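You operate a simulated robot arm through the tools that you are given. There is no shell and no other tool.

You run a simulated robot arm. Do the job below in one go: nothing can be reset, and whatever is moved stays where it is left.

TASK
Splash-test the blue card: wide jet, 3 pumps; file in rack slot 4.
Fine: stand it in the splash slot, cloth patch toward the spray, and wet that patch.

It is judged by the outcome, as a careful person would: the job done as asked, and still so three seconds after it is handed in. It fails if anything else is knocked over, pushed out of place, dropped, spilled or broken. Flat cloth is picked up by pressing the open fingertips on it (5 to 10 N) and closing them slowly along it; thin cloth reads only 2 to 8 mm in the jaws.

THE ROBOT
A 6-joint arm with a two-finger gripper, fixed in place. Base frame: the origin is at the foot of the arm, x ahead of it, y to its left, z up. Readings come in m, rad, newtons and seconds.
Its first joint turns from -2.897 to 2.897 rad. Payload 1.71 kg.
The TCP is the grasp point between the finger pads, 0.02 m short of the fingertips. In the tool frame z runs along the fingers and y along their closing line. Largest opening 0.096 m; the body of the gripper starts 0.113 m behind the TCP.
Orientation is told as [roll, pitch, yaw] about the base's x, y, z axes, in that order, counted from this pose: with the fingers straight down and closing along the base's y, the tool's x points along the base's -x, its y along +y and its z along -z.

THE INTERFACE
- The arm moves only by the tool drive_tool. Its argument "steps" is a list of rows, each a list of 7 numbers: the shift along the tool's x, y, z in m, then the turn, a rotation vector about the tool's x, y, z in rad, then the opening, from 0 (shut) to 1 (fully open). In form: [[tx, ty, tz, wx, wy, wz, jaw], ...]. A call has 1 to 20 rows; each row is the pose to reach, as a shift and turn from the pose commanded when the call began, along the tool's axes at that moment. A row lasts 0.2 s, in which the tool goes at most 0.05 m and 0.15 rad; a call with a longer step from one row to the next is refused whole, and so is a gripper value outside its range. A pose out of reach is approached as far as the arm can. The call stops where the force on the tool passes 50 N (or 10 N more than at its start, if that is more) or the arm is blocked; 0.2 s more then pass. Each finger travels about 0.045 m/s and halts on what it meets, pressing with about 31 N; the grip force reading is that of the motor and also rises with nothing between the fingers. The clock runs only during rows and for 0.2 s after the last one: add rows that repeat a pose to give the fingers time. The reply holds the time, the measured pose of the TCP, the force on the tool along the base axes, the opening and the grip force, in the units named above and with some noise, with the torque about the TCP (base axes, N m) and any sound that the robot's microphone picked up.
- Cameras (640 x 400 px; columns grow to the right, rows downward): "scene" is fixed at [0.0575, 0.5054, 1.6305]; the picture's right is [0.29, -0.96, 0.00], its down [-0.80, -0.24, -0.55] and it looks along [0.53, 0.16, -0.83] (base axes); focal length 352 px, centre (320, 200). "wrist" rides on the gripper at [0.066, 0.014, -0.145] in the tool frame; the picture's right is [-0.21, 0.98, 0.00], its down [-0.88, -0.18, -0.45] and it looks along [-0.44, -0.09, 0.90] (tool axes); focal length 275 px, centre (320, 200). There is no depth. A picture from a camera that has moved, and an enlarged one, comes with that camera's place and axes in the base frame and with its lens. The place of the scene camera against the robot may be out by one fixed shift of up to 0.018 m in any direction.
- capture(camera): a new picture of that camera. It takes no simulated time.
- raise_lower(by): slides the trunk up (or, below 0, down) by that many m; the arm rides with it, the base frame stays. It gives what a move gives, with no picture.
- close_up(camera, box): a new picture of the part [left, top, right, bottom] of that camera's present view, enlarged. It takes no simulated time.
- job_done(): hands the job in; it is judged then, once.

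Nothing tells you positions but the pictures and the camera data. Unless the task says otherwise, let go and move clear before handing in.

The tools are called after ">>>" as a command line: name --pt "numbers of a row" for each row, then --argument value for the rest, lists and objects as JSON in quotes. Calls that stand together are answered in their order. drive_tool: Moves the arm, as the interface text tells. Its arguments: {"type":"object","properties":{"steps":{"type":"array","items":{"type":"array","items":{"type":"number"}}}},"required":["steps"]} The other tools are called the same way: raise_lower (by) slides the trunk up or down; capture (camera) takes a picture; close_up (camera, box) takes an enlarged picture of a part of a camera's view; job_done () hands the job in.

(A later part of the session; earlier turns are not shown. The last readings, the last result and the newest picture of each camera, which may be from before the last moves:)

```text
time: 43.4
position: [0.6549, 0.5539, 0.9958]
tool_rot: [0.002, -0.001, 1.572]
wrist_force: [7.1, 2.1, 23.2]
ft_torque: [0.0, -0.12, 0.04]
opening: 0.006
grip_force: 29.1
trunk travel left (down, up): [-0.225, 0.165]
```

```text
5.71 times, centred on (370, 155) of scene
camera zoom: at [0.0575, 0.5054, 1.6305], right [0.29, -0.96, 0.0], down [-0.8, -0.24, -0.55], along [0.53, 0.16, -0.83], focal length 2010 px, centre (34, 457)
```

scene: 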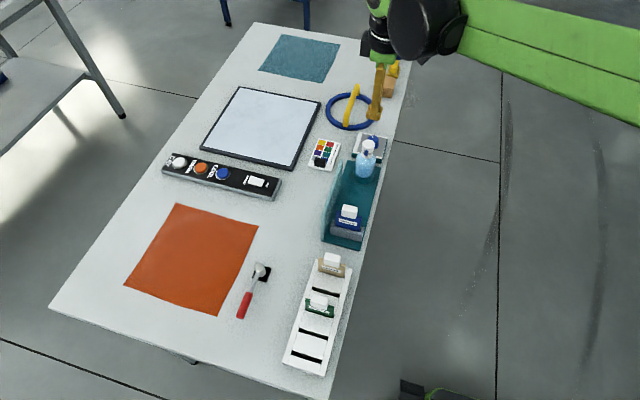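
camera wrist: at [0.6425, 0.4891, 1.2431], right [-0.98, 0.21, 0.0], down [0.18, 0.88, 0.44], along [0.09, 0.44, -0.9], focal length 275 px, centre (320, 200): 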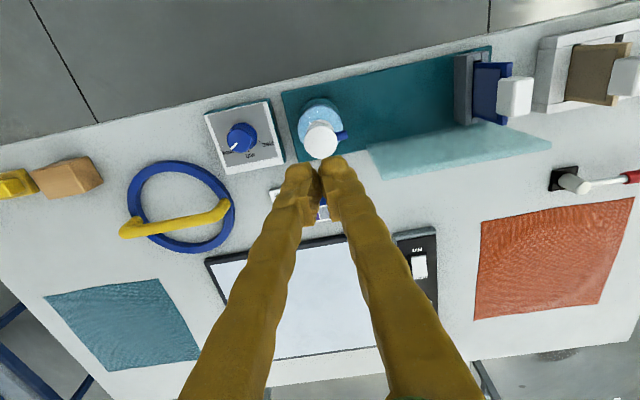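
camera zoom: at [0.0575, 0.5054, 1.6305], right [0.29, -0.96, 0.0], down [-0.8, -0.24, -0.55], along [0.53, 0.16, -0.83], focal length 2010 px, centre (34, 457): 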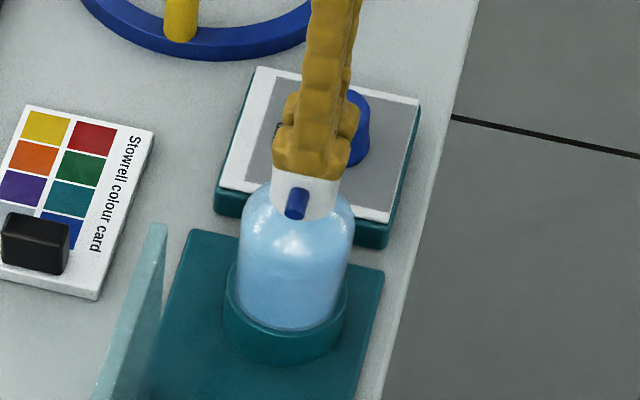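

Force is now 23 N, and it's firm but still moving. I'll go a touch further.

>>> drive_tool --pt "0 0 0.001 0 0 0 0" --pt "0 0 0.001 0 0 0 0"

>>> close_up --camera "wrist" --box '[440, 60, 600, 180]'

>>> close_up --camera "scene" --box '[320, 120, 400, 255]'

```text
time: 44.0
position: [0.6545, 0.5542, 0.9967]
tool_rot: [0.0, -0.003, 1.57]
wrist_force: [10.7, 6.4, 29.6]
ft_torque: [0.1, -0.18, 0.02]
opening: 0.0057
grip_force: 29.2
trunk travel left (down, up): [-0.225, 0.165]
```

```text
3.33 times, centred on (520, 120) of wrist
camera zoom: at [0.6417, 0.4884, 1.1408], right [-0.98, 0.21, 0.0], down [0.18, 0.88, 0.45], along [0.09, 0.44, -0.9], focal length 918 px, centre (-347, 467)
```

zoom: 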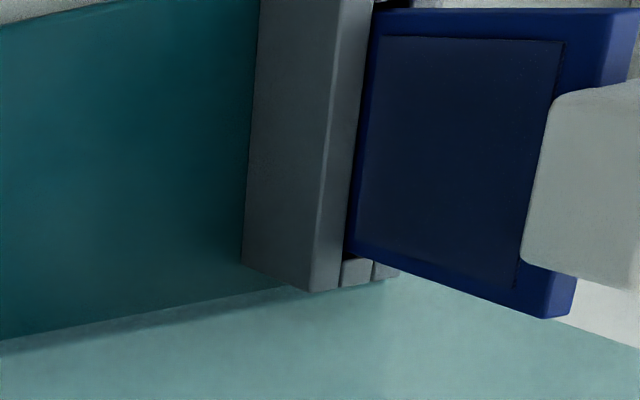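

```text
2.96 times, centred on (360, 188) of scene
camera zoom: at [0.0575, 0.5054, 1.6305], right [0.29, -0.96, 0.0], down [-0.8, -0.24, -0.55], along [0.53, 0.16, -0.83], focal length 1042 px, centre (202, 237)
```

zoom: 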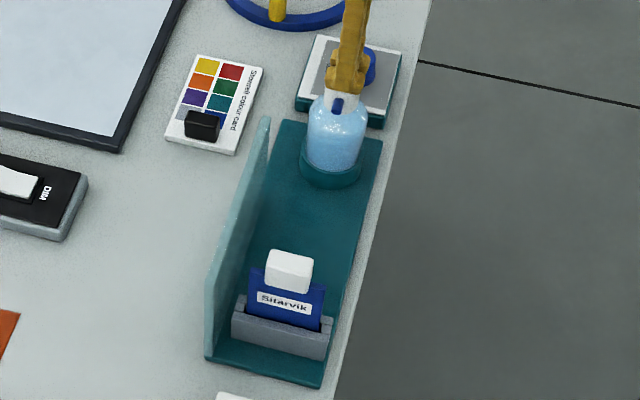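

The pump seems bottomed at about 30 N. I'll release fully upward and compare the patch with the view taken before pressing.

>>> drive_tool --pt "0 0 -0.005 0 0 0 0" --pt "0 0 -0.01 0 0 0 0" --pt "0 0 -0.0175 0 0 0 0" --pt "0 0 -0.0175 0 0 0 0"

>>> close_up --camera "wrist" --box '[440, 60, 600, 180]'

>>> close_up --camera "scene" --box '[340, 120, 400, 190]'

>>> close_up --camera "wrist" --box '[240, 90, 400, 230]'

```text
time: 45.0
position: [0.6547, 0.5539, 1.0128]
tool_rot: [0.002, 0.0, 1.57]
wrist_force: [-0.3, -0.6, -0.1]
ft_torque: [0.01, -0.01, -0.01]
opening: 0.0002
grip_force: 29.7
trunk travel left (down, up): [-0.225, 0.165]
```

```text
3.33 times, centred on (520, 120) of wrist
camera zoom: at [0.6425, 0.4887, 1.1574], right [-0.98, 0.21, 0.0], down [0.18, 0.88, 0.44], along [0.09, 0.44, -0.9], focal length 918 px, centre (-347, 467)
```

zoom: 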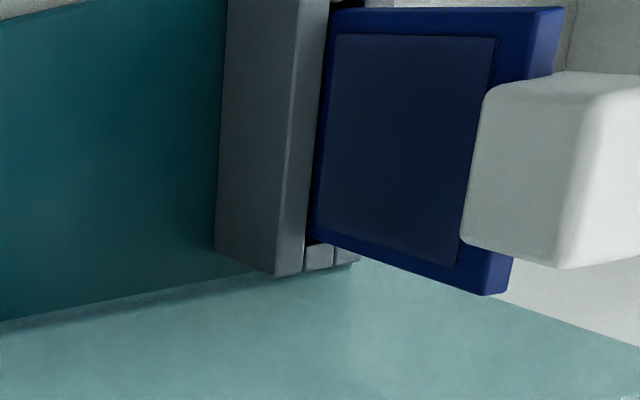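

```text
5.71 times, centred on (370, 155) of scene
camera zoom: at [0.0575, 0.5054, 1.6305], right [0.29, -0.96, 0.0], down [-0.8, -0.24, -0.55], along [0.53, 0.16, -0.83], focal length 2010 px, centre (34, 457)
```

zoom: 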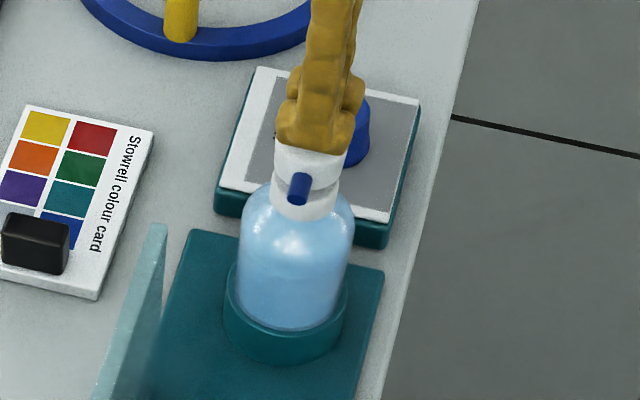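

```text
2.86 times, centred on (320, 160) of wrist
camera zoom: at [0.6425, 0.4887, 1.1574], right [-0.98, 0.21, 0.0], down [0.18, 0.88, 0.44], along [0.09, 0.44, -0.9], focal length 786 px, centre (320, 314)
```

zoom: 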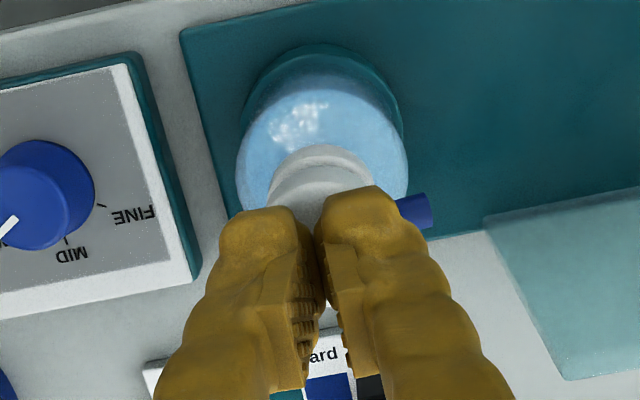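

The head sprang back fully and the patch looks darker in the middle. I'll zoom in on the patch to confirm the first pump wetted it.

>>> close_up --camera "wrist" --box '[510, 65, 570, 145]'

>>> close_up --camera "wrist" --box '[340, 40, 640, 200]'

```text
5.00 times, centred on (540, 105) of wrist
camera zoom: at [0.6425, 0.4887, 1.1574], right [-0.98, 0.21, 0.0], down [0.18, 0.88, 0.44], along [0.09, 0.44, -0.9], focal length 1376 px, centre (-780, 675)
```

zoom: 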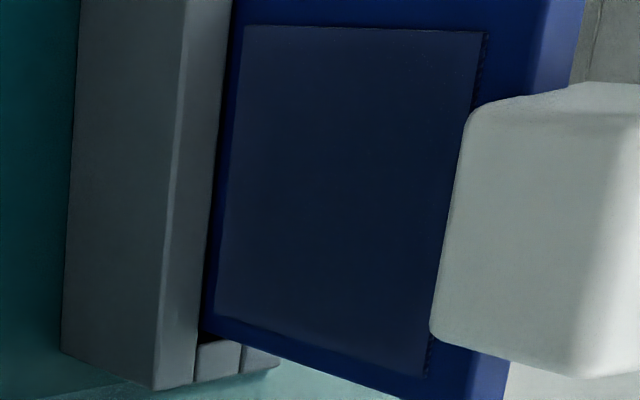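

```text
2.13 times, centred on (490, 120) of wrist
camera zoom: at [0.6425, 0.4887, 1.1574], right [-0.98, 0.21, 0.0], down [0.18, 0.88, 0.44], along [0.09, 0.44, -0.9], focal length 587 px, centre (-43, 371)
```

zoom: 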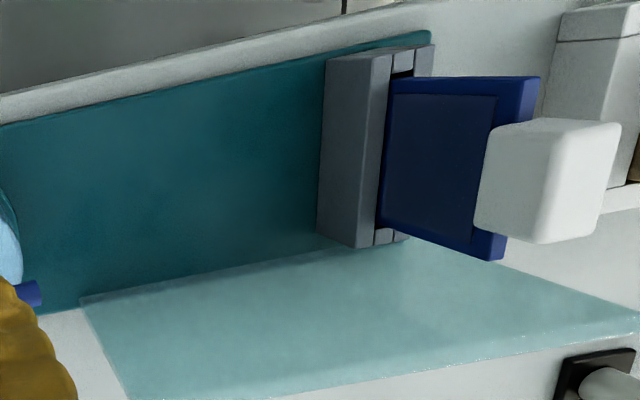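

The patch now has a clear dark wet blotch with lighter edges, so pump 1 worked. Now pump 2: same stroke, then full release.

>>> drive_tool --pt "0 0 0.004 0 0 0 0" --pt "0 0 0.007 0 0 0 0" --pt "0 0 0.01 0 0 0 0" --pt "0 0 0.013 0 0 0 0" --pt "0 0 0.0155 0 0 0 0" --pt "0 0 0.017 0 0 0 0" --pt "0 0 0.017 0 0 0 0"

>>> close_up --camera "scene" --box '[340, 120, 400, 190]'

>>> close_up --camera "wrist" --box '[510, 65, 570, 145]'

```text
time: 46.6
position: [0.6552, 0.5534, 0.9961]
tool_rot: [0.001, -0.001, 1.572]
wrist_force: [8.7, 5.5, 24.5]
ft_torque: [0.09, -0.18, 0.01]
opening: 0.0058
grip_force: 29.3
trunk travel left (down, up): [-0.225, 0.165]
```

```text
5.71 times, centred on (370, 155) of scene
camera zoom: at [0.0575, 0.5054, 1.6305], right [0.29, -0.96, 0.0], down [-0.8, -0.24, -0.55], along [0.53, 0.16, -0.83], focal length 2010 px, centre (34, 457)
```

zoom: 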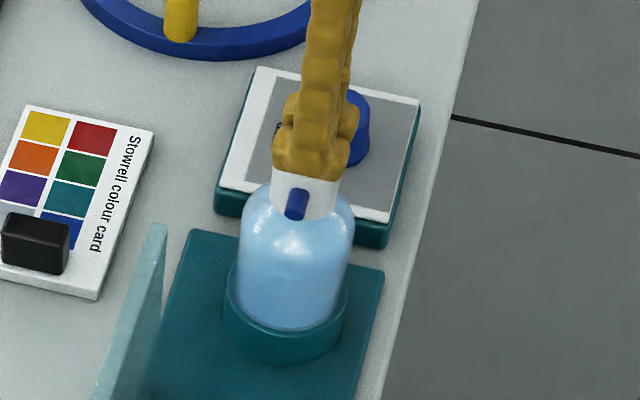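

```text
5.00 times, centred on (540, 105) of wrist
camera zoom: at [0.6417, 0.4886, 1.1415], right [-0.98, 0.21, 0.0], down [0.18, 0.88, 0.45], along [0.09, 0.44, -0.9], focal length 1376 px, centre (-780, 675)
```

zoom: 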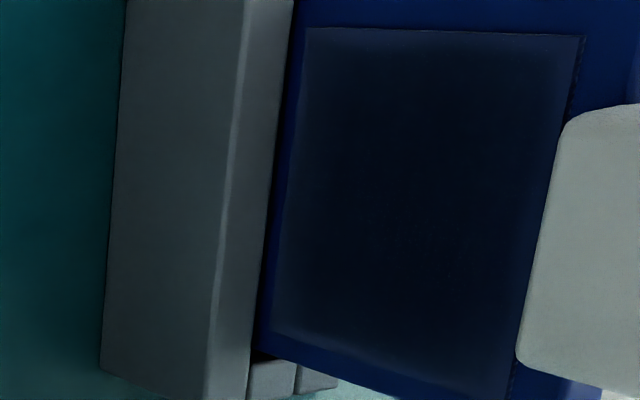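

The blotch darkened again, so pump 2 worked. Releasing fully.

>>> drive_tool --pt "0 0 -0.005 0 0 0 0" --pt "0 0 -0.01 0 0 0 0" --pt "0 0 -0.017 0 0 0 0" --pt "0 0 -0.017 0 0 0 0" --pt "0 0 -0.017 0 0 0 0"

>>> close_up --camera "wrist" --box '[510, 65, 570, 145]'

>>> close_up --camera "scene" --box '[340, 120, 400, 190]'

```text
time: 47.8
position: [0.6556, 0.5556, 1.0135]
tool_rot: [0.0, 0.0, 1.571]
wrist_force: [0.2, -0.9, 0.3]
ft_torque: [0.01, 0.03, -0.04]
opening: 0.0
grip_force: 29.3
trunk travel left (down, up): [-0.225, 0.165]
```

```text
5.00 times, centred on (540, 105) of wrist
camera zoom: at [0.6415, 0.4894, 1.1577], right [-0.98, 0.21, 0.0], down [0.18, 0.88, 0.44], along [0.09, 0.44, -0.9], focal length 1376 px, centre (-780, 675)
```

zoom: 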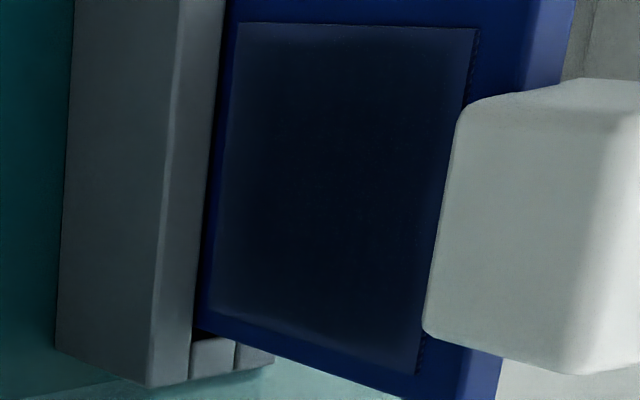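

```text
5.71 times, centred on (370, 155) of scene
camera zoom: at [0.0575, 0.5054, 1.6305], right [0.29, -0.96, 0.0], down [-0.8, -0.24, -0.55], along [0.53, 0.16, -0.83], focal length 2010 px, centre (34, 457)
```

zoom: 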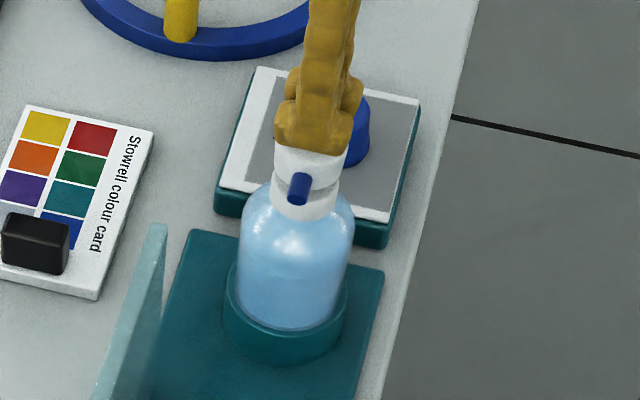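

The same view is visibly darker than after pump 1, and the head is back up. Now pump 3, the last.

>>> drive_tool --pt "0 0 0.004 0 0 0 0" --pt "0 0 0.007 0 0 0 0" --pt "0 0 0.01 0 0 0 0" --pt "0 0 0.013 0 0 0 0" --pt "0 0 0.0155 0 0 0 0" --pt "0 0 0.017 0 0 0 0" --pt "0 0 0.017 0 0 0 0"

>>> close_up --camera "wrist" --box '[510, 65, 570, 145]'

```text
time: 49.4
position: [0.6551, 0.5525, 0.9971]
tool_rot: [0.0, 0.0, 1.572]
wrist_force: [2.7, 7.0, 25.3]
ft_torque: [0.1, -0.04, 0.0]
opening: 0.0059
grip_force: 29.2
trunk travel left (down, up): [-0.225, 0.165]
```

```text
5.00 times, centred on (540, 105) of wrist
camera zoom: at [0.6414, 0.4887, 1.1414], right [-0.98, 0.21, 0.0], down [0.18, 0.88, 0.45], along [0.09, 0.44, -0.9], focal length 1376 px, centre (-780, 675)
```

zoom: 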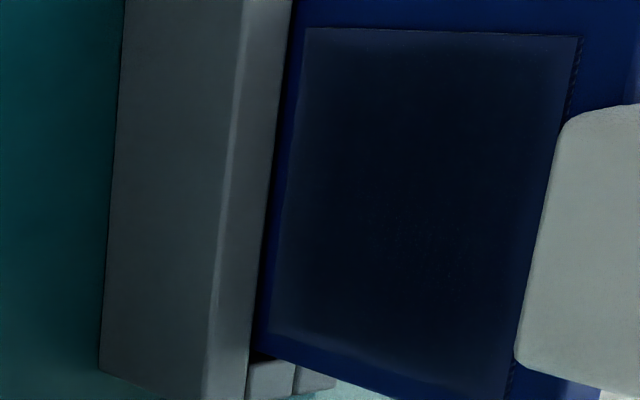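

Same stroke and force as before. Releasing fully and comparing.

>>> drive_tool --pt "0 0 -0.005 0 0 0 0" --pt "0 0 -0.01 0 0 0 0" --pt "0 0 -0.017 0 0 0 0" --pt "0 0 -0.017 0 0 0 0" --pt "0 0 -0.017 0 0 0 0"

>>> close_up --camera "wrist" --box '[510, 65, 570, 145]'

>>> close_up --camera "scene" --box '[340, 120, 400, 190]'

```text
time: 50.6
position: [0.6553, 0.5544, 1.0129]
tool_rot: [0.004, 0.0, 1.571]
wrist_force: [0.7, 0.1, 0.3]
ft_torque: [-0.03, 0.0, 0.0]
opening: 0.0
grip_force: 29.0
trunk travel left (down, up): [-0.225, 0.165]
```

```text
5.00 times, centred on (540, 105) of wrist
camera zoom: at [0.6419, 0.489, 1.1571], right [-0.98, 0.21, 0.0], down [0.18, 0.88, 0.44], along [0.09, 0.44, -0.9], focal length 1376 px, centre (-780, 675)
```

zoom: 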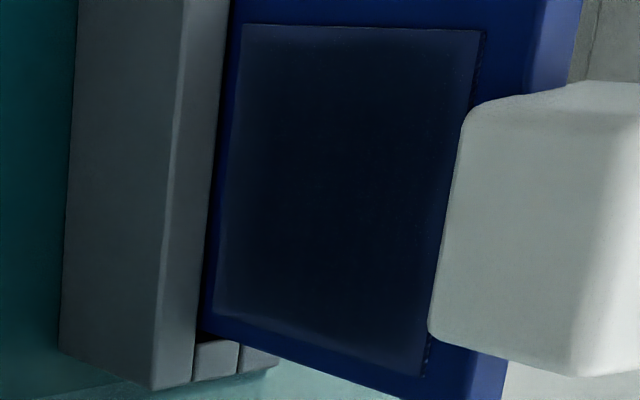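

```text
5.71 times, centred on (370, 155) of scene
camera zoom: at [0.0575, 0.5054, 1.6305], right [0.29, -0.96, 0.0], down [-0.8, -0.24, -0.55], along [0.53, 0.16, -0.83], focal length 2010 px, centre (34, 457)
```

zoom: 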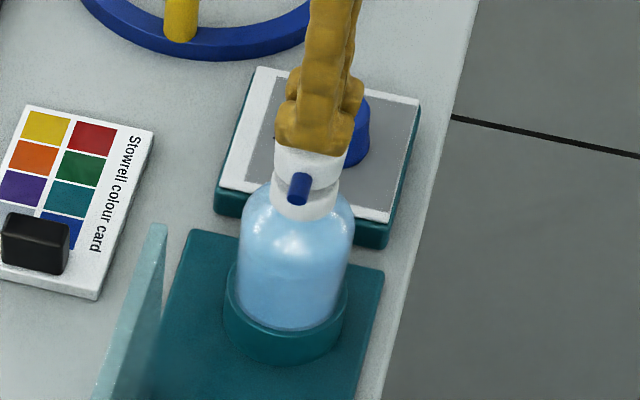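

The third stroke matched the second in depth and force and the head has returned, and the patch is thoroughly dark. As a cross-check I'll view the bottle and card from the same angles as at the start.

>>> close_up --camera "scene" --box '[340, 125, 400, 185]'

>>> close_up --camera "wrist" --box '[440, 60, 600, 180]'

>>> close_up --camera "scene" --box '[310, 190, 390, 255]'

```text
6.67 times, centred on (370, 155) of scene
camera zoom: at [0.0575, 0.5054, 1.6305], right [0.29, -0.96, 0.0], down [-0.8, -0.24, -0.55], along [0.53, 0.16, -0.83], focal length 2346 px, centre (-13, 500)
```

zoom: 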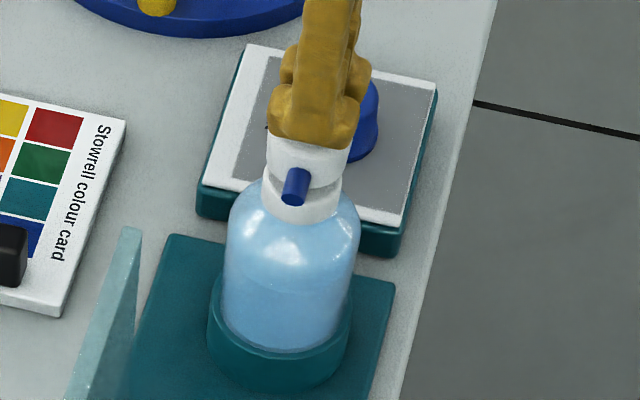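

```text
3.33 times, centred on (520, 120) of wrist
camera zoom: at [0.6419, 0.489, 1.1571], right [-0.98, 0.21, 0.0], down [0.18, 0.88, 0.44], along [0.09, 0.44, -0.9], focal length 918 px, centre (-347, 467)
```

zoom: 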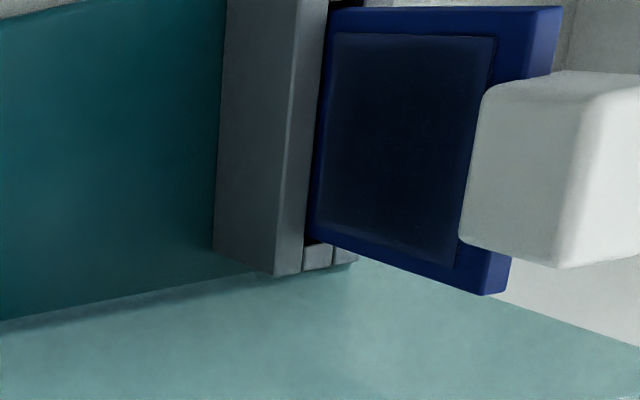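

```text
6.15 times, centred on (350, 222) of scene
camera zoom: at [0.0575, 0.5054, 1.6305], right [0.29, -0.96, 0.0], down [-0.8, -0.24, -0.55], along [0.53, 0.16, -0.83], focal length 2165 px, centre (135, 62)
```

zoom: 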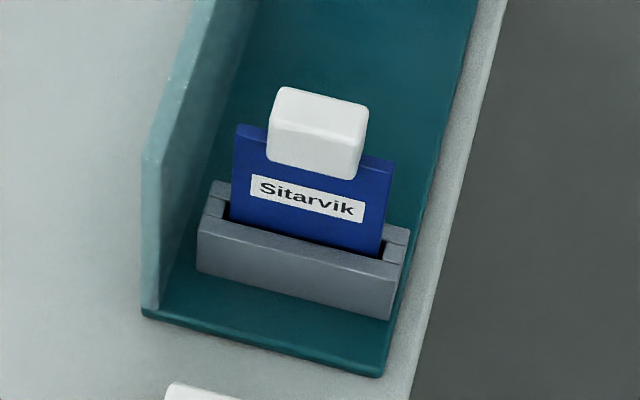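

The card still stands upright and the patch is soaked. I'll rise off the pump, open the fingers, and return above the card.

>>> drive_tool --pt "0 0 -0.03 0 0 0 0" --pt "0 0 -0.07 0 0 0 0" --pt "0 0 -0.11 0 0 0 0.1" --pt "0 0.03 -0.13 0 0 0 0.2" --pt "0 0.065 -0.13 0 0 0 0.3" --pt "0 0.1 -0.13 0 0 0 0.4" --pt "0 0.135 -0.13 0 0 0 0.5" --pt "0 0.165 -0.13 0 0 0 0.5" --pt "0.0005 0.189 -0.13 0 0 0 0.5" --pt "0.0005 0.189 -0.08 0 0 0 0.5" --pt "0.0005 0.189 -0.04 0 0 0 0.5" --pt "0.0005 0.189 -0.03 0 0 0 0.5" --pt "0.0005 0.189 -0.03 0 0 0 0.5"

>>> capture --camera "wrist"

>>> close_up --camera "wrist" --box '[260, 80, 380, 210]'

>>> close_up --camera "scene" --box '[310, 190, 390, 255]'

```text
time: 53.4
position: [0.467, 0.5537, 1.0425]
tool_rot: [0.002, 0.001, 1.571]
wrist_force: [-0.3, 0.1, -0.2]
ft_torque: [0.04, 0.01, 0.02]
opening: 0.048
grip_force: 0.1
trunk travel left (down, up): [-0.225, 0.165]
```

```text
taken
camera wrist: at [0.453, 0.4882, 1.1876], right [-0.98, 0.21, 0.0], down [0.18, 0.88, 0.45], along [0.09, 0.44, -0.9], focal length 275 px, centre (320, 200)
```

wrist: 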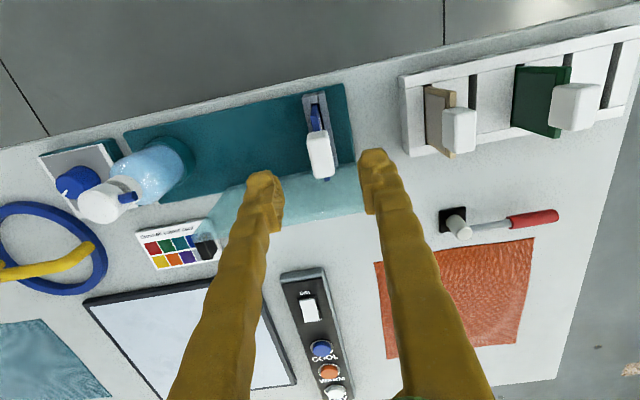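

```text
3.08 times, centred on (320, 145) of wrist
camera zoom: at [0.453, 0.4882, 1.1876], right [-0.98, 0.21, 0.0], down [0.18, 0.88, 0.45], along [0.09, 0.44, -0.9], focal length 847 px, centre (320, 369)
```

zoom: 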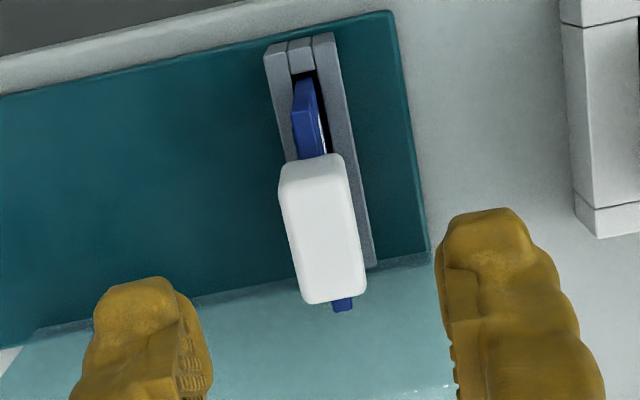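

```text
6.15 times, centred on (350, 222) of scene
camera zoom: at [0.0575, 0.5054, 1.6305], right [0.29, -0.96, 0.0], down [-0.8, -0.24, -0.55], along [0.53, 0.16, -0.83], focal length 2165 px, centre (135, 62)
```

zoom: 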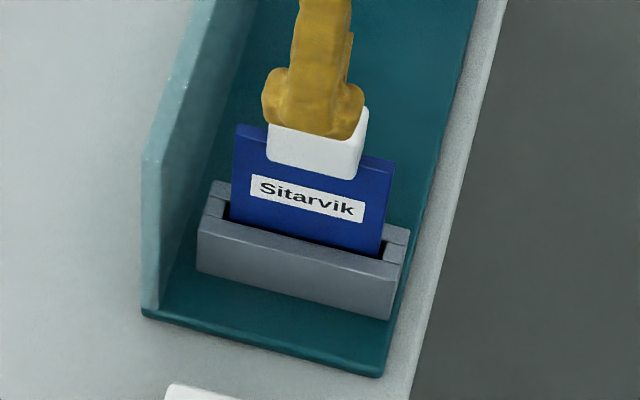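

The block is centred between the fingers. Going down to the same grip height and closing.

>>> drive_tool --pt "0 0.0003 0.03 0 0 0 0.5" --pt "0 0.0003 0.06 0 0 0 0.5" --pt "0 0.0003 0.075 0 0 0 0.5" --pt "0 0.0003 0.0812 0 0 0 0.5" --pt "0 0.0003 0.0812 0 0 0 0.5" --pt "0 0.0003 0.0812 0 0 0 0.35" --pt "0 0.0003 0.0812 0 0 0 0.22" --pt "0 0.0003 0.0812 0 0 0 0.1" --pt "0 0.0003 0.0812 0 0 0 0.1" --pt "0 0.0003 0.0812 0 0 0 0.1"

>>> close_up --camera "wrist" --box '[240, 80, 400, 230]'

```text
time: 55.6
position: [0.4665, 0.5534, 0.9614]
tool_rot: [0.001, 0.001, 1.571]
wrist_force: [-0.3, 0.2, 0.0]
ft_torque: [0.03, -0.02, -0.03]
opening: 0.0164
grip_force: 31.2
trunk travel left (down, up): [-0.225, 0.165]
```

```text
2.67 times, centred on (320, 155) of wrist
camera zoom: at [0.4529, 0.4888, 1.1056], right [-0.98, 0.21, 0.0], down [0.18, 0.88, 0.45], along [0.09, 0.44, -0.9], focal length 734 px, centre (320, 320)
```

zoom: 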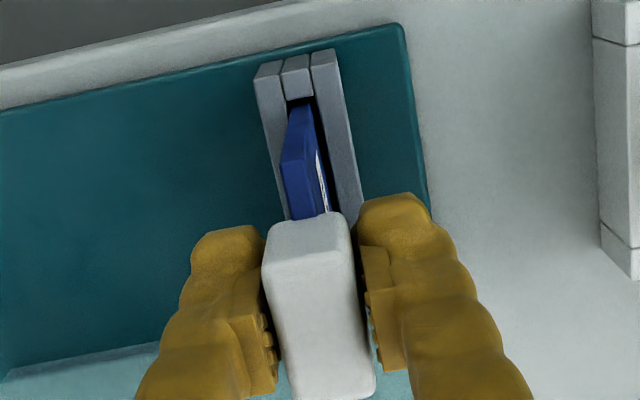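

I have the card again at 16.4 mm. Lifting straight out, then moving toward the rack to measure slot 4.

>>> drive_tool --pt "0 0 -0.008 0 0 0 0.1" --pt "0 0 -0.02 0 0 0 0.1" --pt "0 0 -0.04 0 0 0 0.1" --pt "0 0 -0.07 0 0 0 0.1" --pt "0 0 -0.1 0 0 0 0.1" --pt "0 0 -0.13 0 0 0 0.1" --pt "0 0 -0.15 0 0 0 0.1" --pt "0 0.035 -0.15 0 0 0 0.1" --pt "0 0.07 -0.15 0 0 0 0.1" --pt "0 0.1 -0.15 0 0 0 0.1" --pt "0 0.1 -0.15 0 0 0 0.1" --pt "0 0.1 -0.15 0 0 0 0.1"

>>> capture --camera "wrist"

>>> close_up --camera "wrist" --box '[270, 80, 450, 190]'

>>> capture --camera "scene"

```text
time: 58.2
position: [0.3664, 0.5536, 1.1125]
tool_rot: [0.001, 0.0, 1.571]
wrist_force: [0.4, -0.2, -0.8]
ft_torque: [0.03, 0.03, 0.0]
opening: 0.0161
grip_force: 31.0
trunk travel left (down, up): [-0.225, 0.165]
```

```text
taken
camera wrist: at [0.3533, 0.4882, 1.2567], right [-0.98, 0.21, 0.0], down [0.18, 0.88, 0.45], along [0.09, 0.44, -0.9], focal length 275 px, centre (320, 200)
```

wrist: 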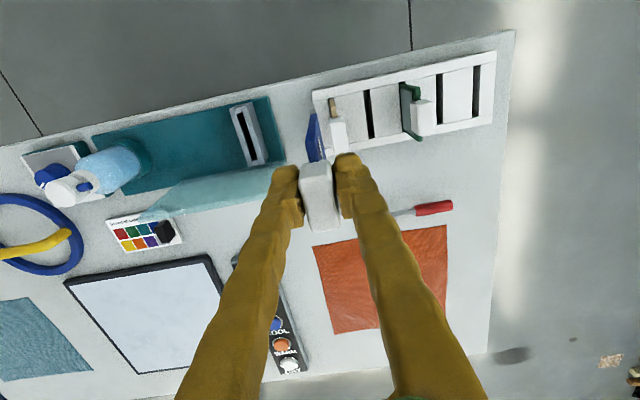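

```text
3.56 times, centred on (360, 135) of wrist
camera zoom: at [0.3533, 0.4882, 1.2567], right [-0.98, 0.21, 0.0], down [0.18, 0.88, 0.45], along [0.09, 0.44, -0.9], focal length 979 px, centre (178, 431)
```

zoom: 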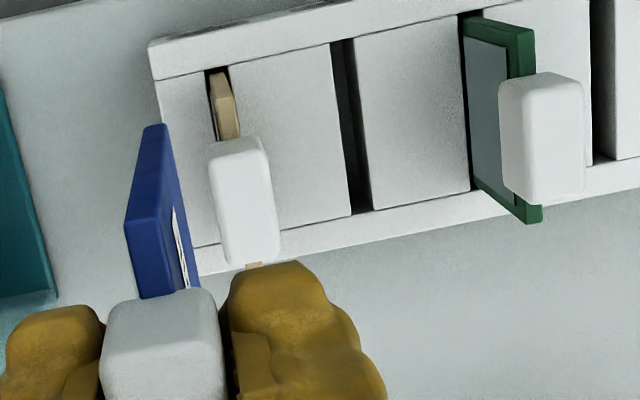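

```text
taken
```

scene: 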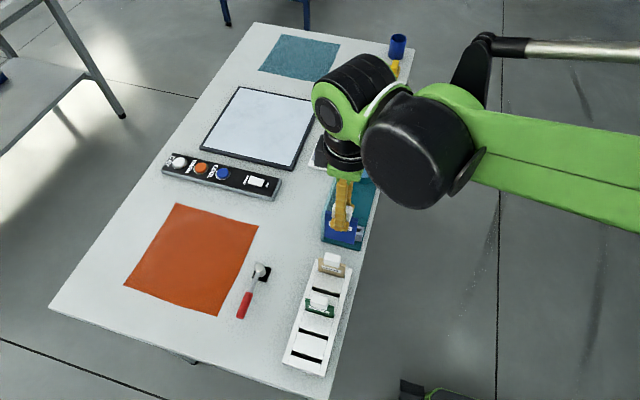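

Slot 4 measures near x 0.302, y-centre 0.562. The neighbouring blocks' faces are at about 0.267 (green) and 0.340 (tan), which leaves room for the fingers. I'll move over slot 4 and stop with the card about 1 cm above it.

>>> drive_tool --pt "-0.004 0.032 0 0 0 0 0.1" --pt "-0.0076 0.0644 0 0 0 0 0.1" --pt "-0.0076 0.0644 0.03 0 0 0 0.1" --pt "-0.0076 0.0644 0.06 0 0 0 0.1" --pt "-0.0076 0.0644 0.085 0 0 0 0.1" --pt "-0.0076 0.0644 0.105 0 0 0 0.1" --pt "-0.0076 0.0644 0.118 0 0 0 0.1" --pt "-0.0076 0.0644 0.118 0 0 0 0.1" --pt "-0.0076 0.0644 0.118 0 0 0 0.1"

>>> close_up --camera "wrist" --box '[260, 80, 390, 190]'

>>> close_up --camera "wrist" --box '[295, 85, 355, 130]'

>>> close_up --camera "scene" --box '[290, 245, 365, 320]'

```text
time: 60.2
position: [0.3017, 0.5611, 0.9926]
tool_rot: [0.0, 0.002, 1.569]
wrist_force: [-0.5, 0.4, -0.9]
ft_torque: [-0.01, 0.04, 0.01]
opening: 0.0165
grip_force: 30.9
trunk travel left (down, up): [-0.225, 0.165]
```

```text
3.64 times, centred on (325, 135) of wrist
camera zoom: at [0.2882, 0.4956, 1.1385], right [-0.98, 0.21, 0.0], down [0.19, 0.88, 0.45], along [0.09, 0.44, -0.9], focal length 1001 px, centre (302, 436)
```

zoom: 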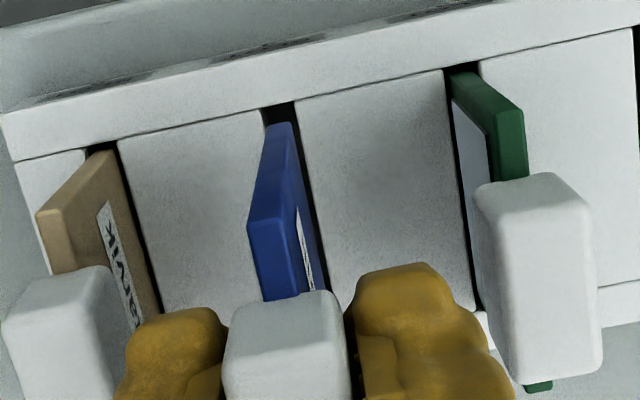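

```text
8.89 times, centred on (325, 108) of wrist
camera zoom: at [0.2882, 0.4956, 1.1385], right [-0.98, 0.21, 0.0], down [0.19, 0.88, 0.45], along [0.09, 0.44, -0.9], focal length 2447 px, centre (276, 1022)
```

zoom: 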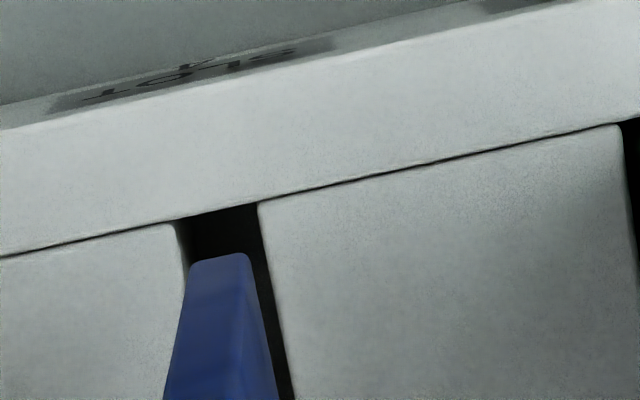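

```text
5.33 times, centred on (328, 282) of scene
camera zoom: at [0.0575, 0.5054, 1.6305], right [0.29, -0.96, 0.0], down [-0.8, -0.24, -0.55], along [0.53, 0.16, -0.83], focal length 1876 px, centre (280, -240)
```

zoom: 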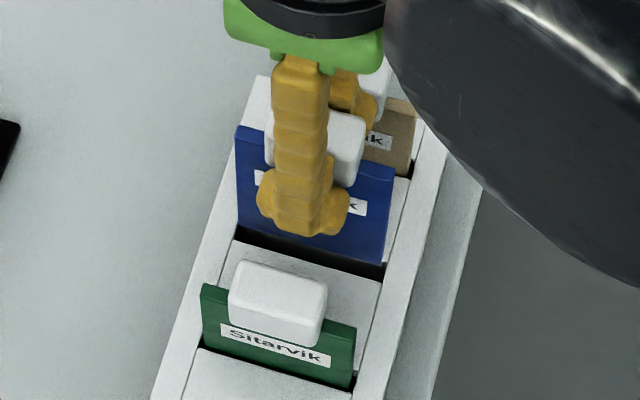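

The card lines up with slot 4 in x to within about 0.3 mm. I'll check the end clearance in y with a scene zoom before inserting.

>>> close_up --camera "scene" --box '[315, 270, 365, 305]'

>>> close_up --camera "scene" --box '[310, 265, 340, 290]'

>>> close_up --camera "scene" --box '[330, 265, 365, 295]'

```text
11.43 times, centred on (340, 288) of scene
camera zoom: at [0.0575, 0.5054, 1.6305], right [0.29, -0.96, 0.0], down [-0.8, -0.24, -0.55], along [0.53, 0.16, -0.83], focal length 4021 px, centre (91, -800)
```

zoom: 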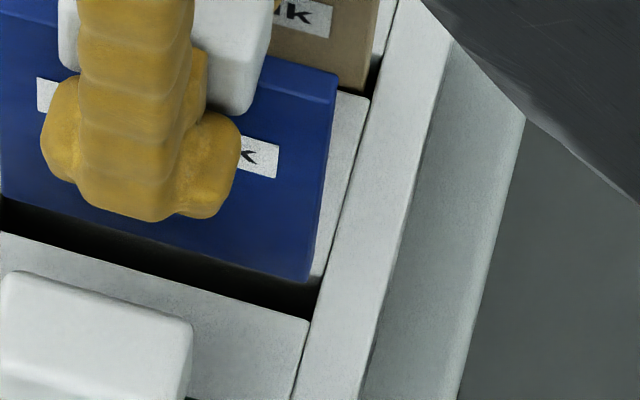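

```text
16.00 times, centred on (325, 278) of scene
camera zoom: at [0.0575, 0.5054, 1.6305], right [0.29, -0.96, 0.0], down [-0.8, -0.24, -0.55], along [0.53, 0.16, -0.83], focal length 5629 px, centre (240, -1040)
```

zoom: 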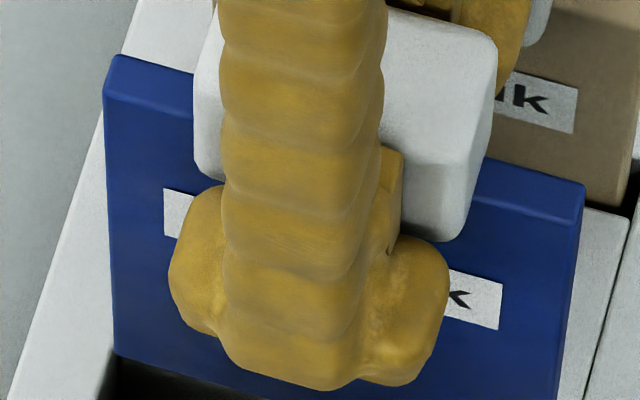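

```text
13.33 times, centred on (348, 280) of scene
camera zoom: at [0.0575, 0.5054, 1.6305], right [0.29, -0.96, 0.0], down [-0.8, -0.24, -0.55], along [0.53, 0.16, -0.83], focal length 4691 px, centre (-47, -867)
```

zoom: 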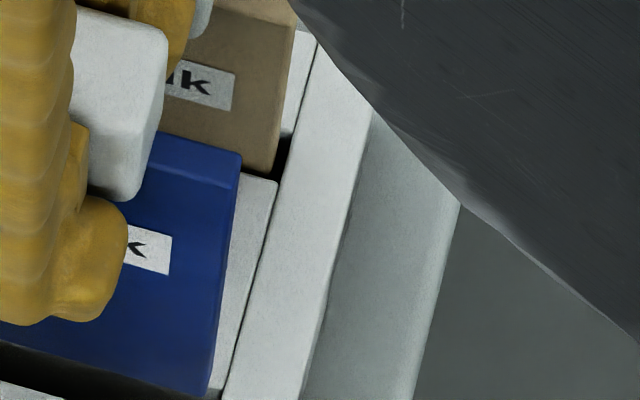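

Clearances at the ends are roughly 2 mm (−y) and 1 mm (+y), so I'll shift 0.6 mm toward −y and lower gently into the slot.

>>> drive_tool --pt "0.0006 0.0003 0.004 0 0 0 0.1" --pt "0.0006 0.0003 0.008 0 0 0 0.1" --pt "0.0006 0.0003 0.011 0 0 0 0.1" --pt "0.0006 0.0003 0.014 0 0 0 0.1" --pt "0.0006 0.0003 0.014 0 0 0 0.1"

>>> close_up --camera "wrist" --box '[260, 80, 390, 190]'

>>> close_up --camera "scene" --box '[300, 250, 365, 305]'

```text
time: 61.4
position: [0.3012, 0.5606, 0.9803]
tool_rot: [0.001, 0.001, 1.571]
wrist_force: [-0.9, -0.3, -0.4]
ft_torque: [0.05, 0.01, 0.02]
opening: 0.0161
grip_force: 30.9
trunk travel left (down, up): [-0.225, 0.165]
```

```text
3.64 times, centred on (325, 135) of wrist
camera zoom: at [0.2881, 0.4955, 1.1246], right [-0.98, 0.21, 0.0], down [0.18, 0.88, 0.45], along [0.09, 0.44, -0.9], focal length 1001 px, centre (302, 436)
```

zoom: 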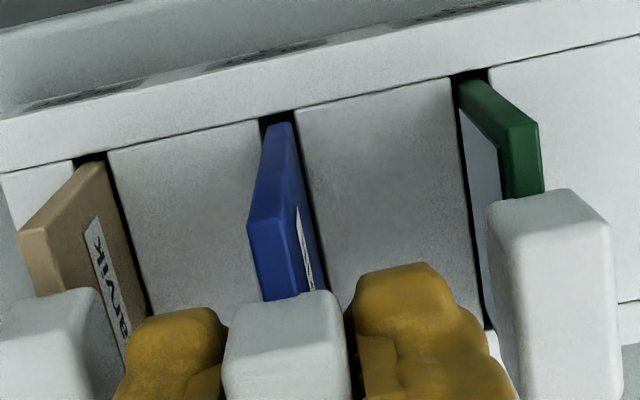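

```text
7.27 times, centred on (332, 278) of scene
camera zoom: at [0.0575, 0.5054, 1.6305], right [0.29, -0.96, 0.0], down [-0.8, -0.24, -0.55], along [0.53, 0.16, -0.83], focal length 2559 px, centre (229, -364)
```

zoom: 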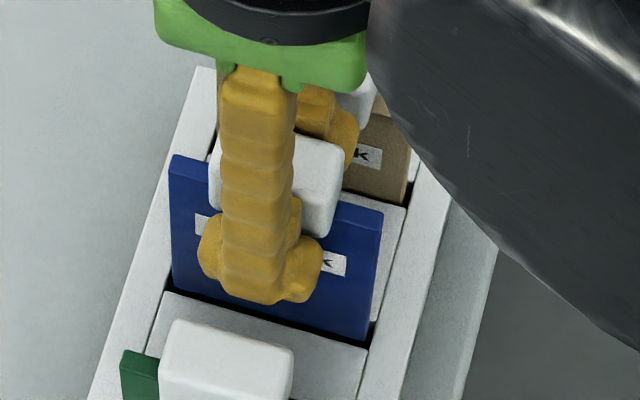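

No contact force, and the card is at the mouth of slot 4. Lowering further.

>>> drive_tool --pt "0 0 0.003 0 0 0 0.1" --pt "0 0 0.006 0 0 0 0.1" --pt "0 0 0.009 0 0 0 0.1" --pt "0 0 0.012 0 0 0 0.1" --pt "0 0 0.012 0 0 0 0.1"

>>> close_up --camera "wrist" --box '[250, 80, 400, 200]'

>>> close_up --camera "scene" --box '[300, 250, 365, 305]'

```text
time: 62.6
position: [0.3015, 0.5598, 0.9681]
tool_rot: [0.002, -0.001, 1.572]
wrist_force: [-0.3, 0.4, -0.6]
ft_torque: [0.02, -0.02, 0.0]
opening: 0.0164
grip_force: 31.2
trunk travel left (down, up): [-0.225, 0.165]
```

```text
3.33 times, centred on (325, 140) of wrist
camera zoom: at [0.2881, 0.4956, 1.1125], right [-0.98, 0.21, 0.0], down [0.18, 0.88, 0.45], along [0.09, 0.44, -0.9], focal length 918 px, centre (303, 400)
```

zoom: 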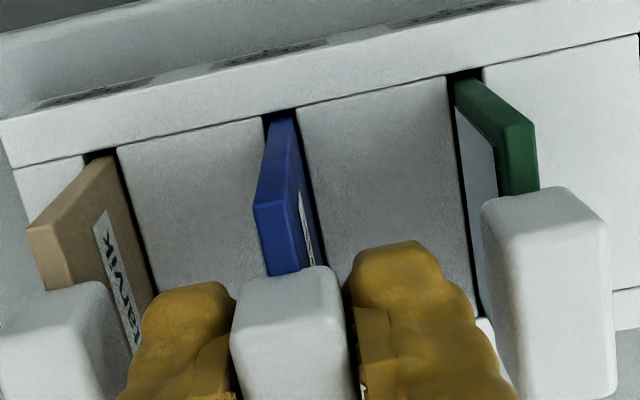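

```text
7.27 times, centred on (332, 278) of scene
camera zoom: at [0.0575, 0.5054, 1.6305], right [0.29, -0.96, 0.0], down [-0.8, -0.24, -0.55], along [0.53, 0.16, -0.83], focal length 2559 px, centre (229, -364)
```

zoom: 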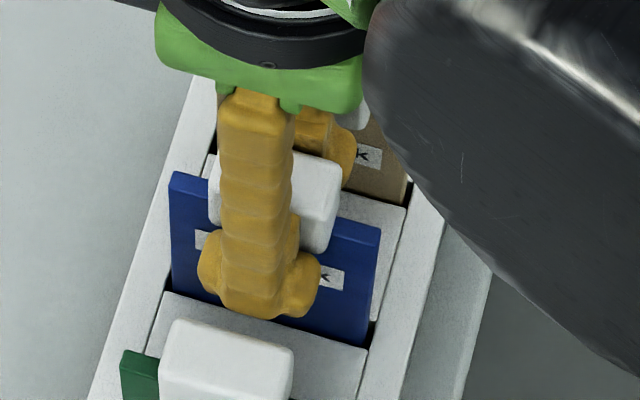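

The card is sliding in freely and the fingers clear the neighbours. Continuing down.

>>> drive_tool --pt "0 0 0.003 0 0 0 0.1" --pt "0 0 0.006 0 0 0 0.1" --pt "0 0 0.009 0 0 0 0.1" --pt "0 0 0.012 0 0 0 0.1" --pt "0 0 0.012 0 0 0 0.1"

>>> close_up --camera "wrist" --box '[250, 80, 400, 200]'

```text
time: 63.8
position: [0.301, 0.5607, 0.9565]
tool_rot: [0.002, -0.001, 1.572]
wrist_force: [0.5, -0.1, -1.0]
ft_torque: [-0.02, 0.01, 0.03]
opening: 0.0161
grip_force: 31.1
trunk travel left (down, up): [-0.225, 0.165]
```

```text
3.33 times, centred on (325, 140) of wrist
camera zoom: at [0.2882, 0.4951, 1.1006], right [-0.98, 0.21, 0.0], down [0.18, 0.88, 0.45], along [0.09, 0.44, -0.9], focal length 918 px, centre (303, 400)
```

zoom: 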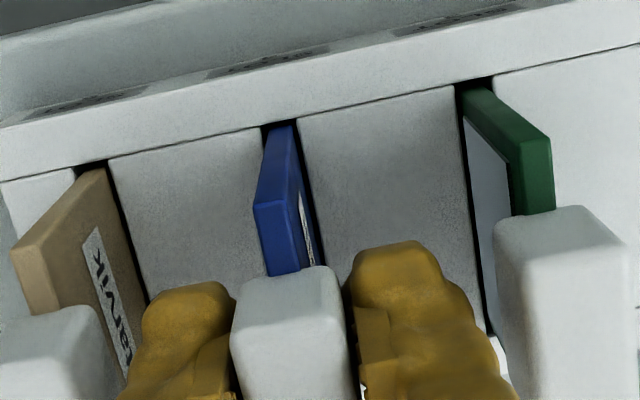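

Still no contact at z 0.9565, and the floor should be at about 0.950. I'll go down in 2 mm steps until it's felt.

>>> drive_tool --pt "0 0 0.002 0 0 0 0.1" --pt "0 0 0.004 0 0 0 0.1" --pt "0 0 0.0055 0 0 0 0.1" --pt "0 0 0.0055 0 0 0 0.1"

```text
time: 64.8
position: [0.3022, 0.5616, 0.9506]
tool_rot: [0.001, 0.0, 1.57]
wrist_force: [0.6, -0.6, -1.1]
ft_torque: [0.02, 0.01, 0.02]
opening: 0.0162
grip_force: 31.0
trunk travel left (down, up): [-0.225, 0.165]
```

>>> drive_tool --pt "0 0 0.001 0 0 0 0.1" --pt "0 0 0.002 0 0 0 0.1" --pt "0 0 0.002 0 0 0 0.1"

>>> close_up --camera "wrist" --box '[250, 80, 400, 220]'

>>> close_up --camera "scene" --box '[300, 250, 365, 305]'

```text
time: 65.6
position: [0.3008, 0.5591, 0.9483]
tool_rot: [0.001, -0.003, 1.57]
wrist_force: [0.7, 1.2, 5.0]
ft_torque: [0.07, -0.05, 0.03]
opening: 0.016
grip_force: 31.0
trunk travel left (down, up): [-0.225, 0.165]
```

```text
2.86 times, centred on (325, 150) of wrist
camera zoom: at [0.2877, 0.4953, 1.0934], right [-0.98, 0.21, 0.0], down [0.18, 0.88, 0.45], along [0.09, 0.44, -0.9], focal length 786 px, centre (306, 343)
```

zoom: 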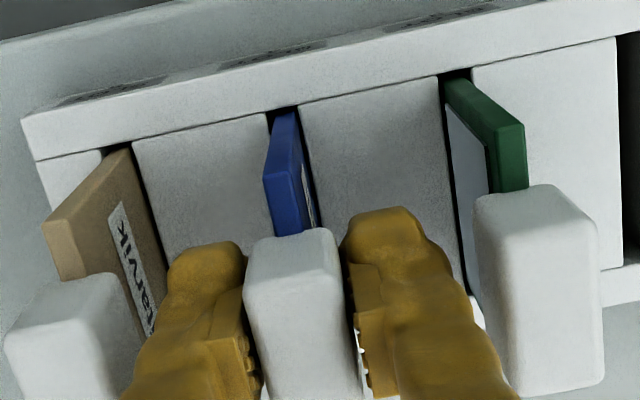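

```text
7.27 times, centred on (332, 278) of scene
camera zoom: at [0.0575, 0.5054, 1.6305], right [0.29, -0.96, 0.0], down [-0.8, -0.24, -0.55], along [0.53, 0.16, -0.83], focal length 2559 px, centre (229, -364)
```

zoom: 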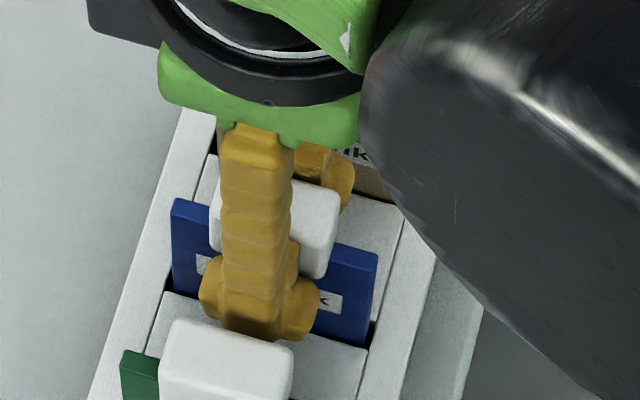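

The card has touched the slot floor (5 N). I'll open only a little, to about 25 mm, so the fingers stay clear of the neighbouring cards.

>>> drive_tool --pt "0 0 -0.0005 0 0 0 0.18" --pt "0 0 -0.0005 0 0 0 0.22" --pt "0 0 -0.0005 0 0 0 0.26" --pt "0 0 -0.0005 0 0 0 0.26"

>>> close_up --camera "wrist" --box '[250, 80, 400, 220]'

>>> close_up --camera "scene" --box '[290, 245, 365, 320]'

```text
time: 66.6
position: [0.3015, 0.5607, 0.9497]
tool_rot: [0.003, 0.001, 1.572]
wrist_force: [-0.3, 0.0, -0.2]
ft_torque: [0.0, 0.01, 0.01]
opening: 0.025
grip_force: 0.0
trunk travel left (down, up): [-0.225, 0.165]
```

```text
2.86 times, centred on (325, 150) of wrist
camera zoom: at [0.2879, 0.4954, 1.0939], right [-0.98, 0.21, 0.0], down [0.18, 0.88, 0.45], along [0.09, 0.44, -0.9], focal length 786 px, centre (306, 343)
```

zoom: 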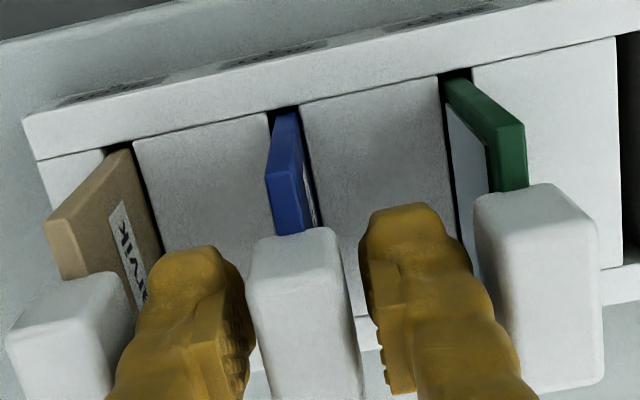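

```text
5.33 times, centred on (328, 282) of scene
camera zoom: at [0.0575, 0.5054, 1.6305], right [0.29, -0.96, 0.0], down [-0.8, -0.24, -0.55], along [0.53, 0.16, -0.83], focal length 1876 px, centre (280, -240)
```

zoom: 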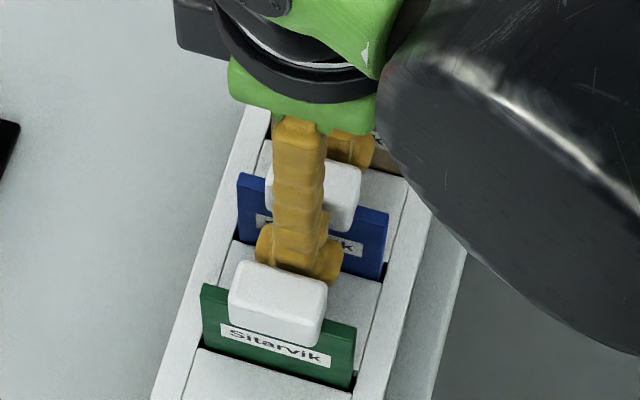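

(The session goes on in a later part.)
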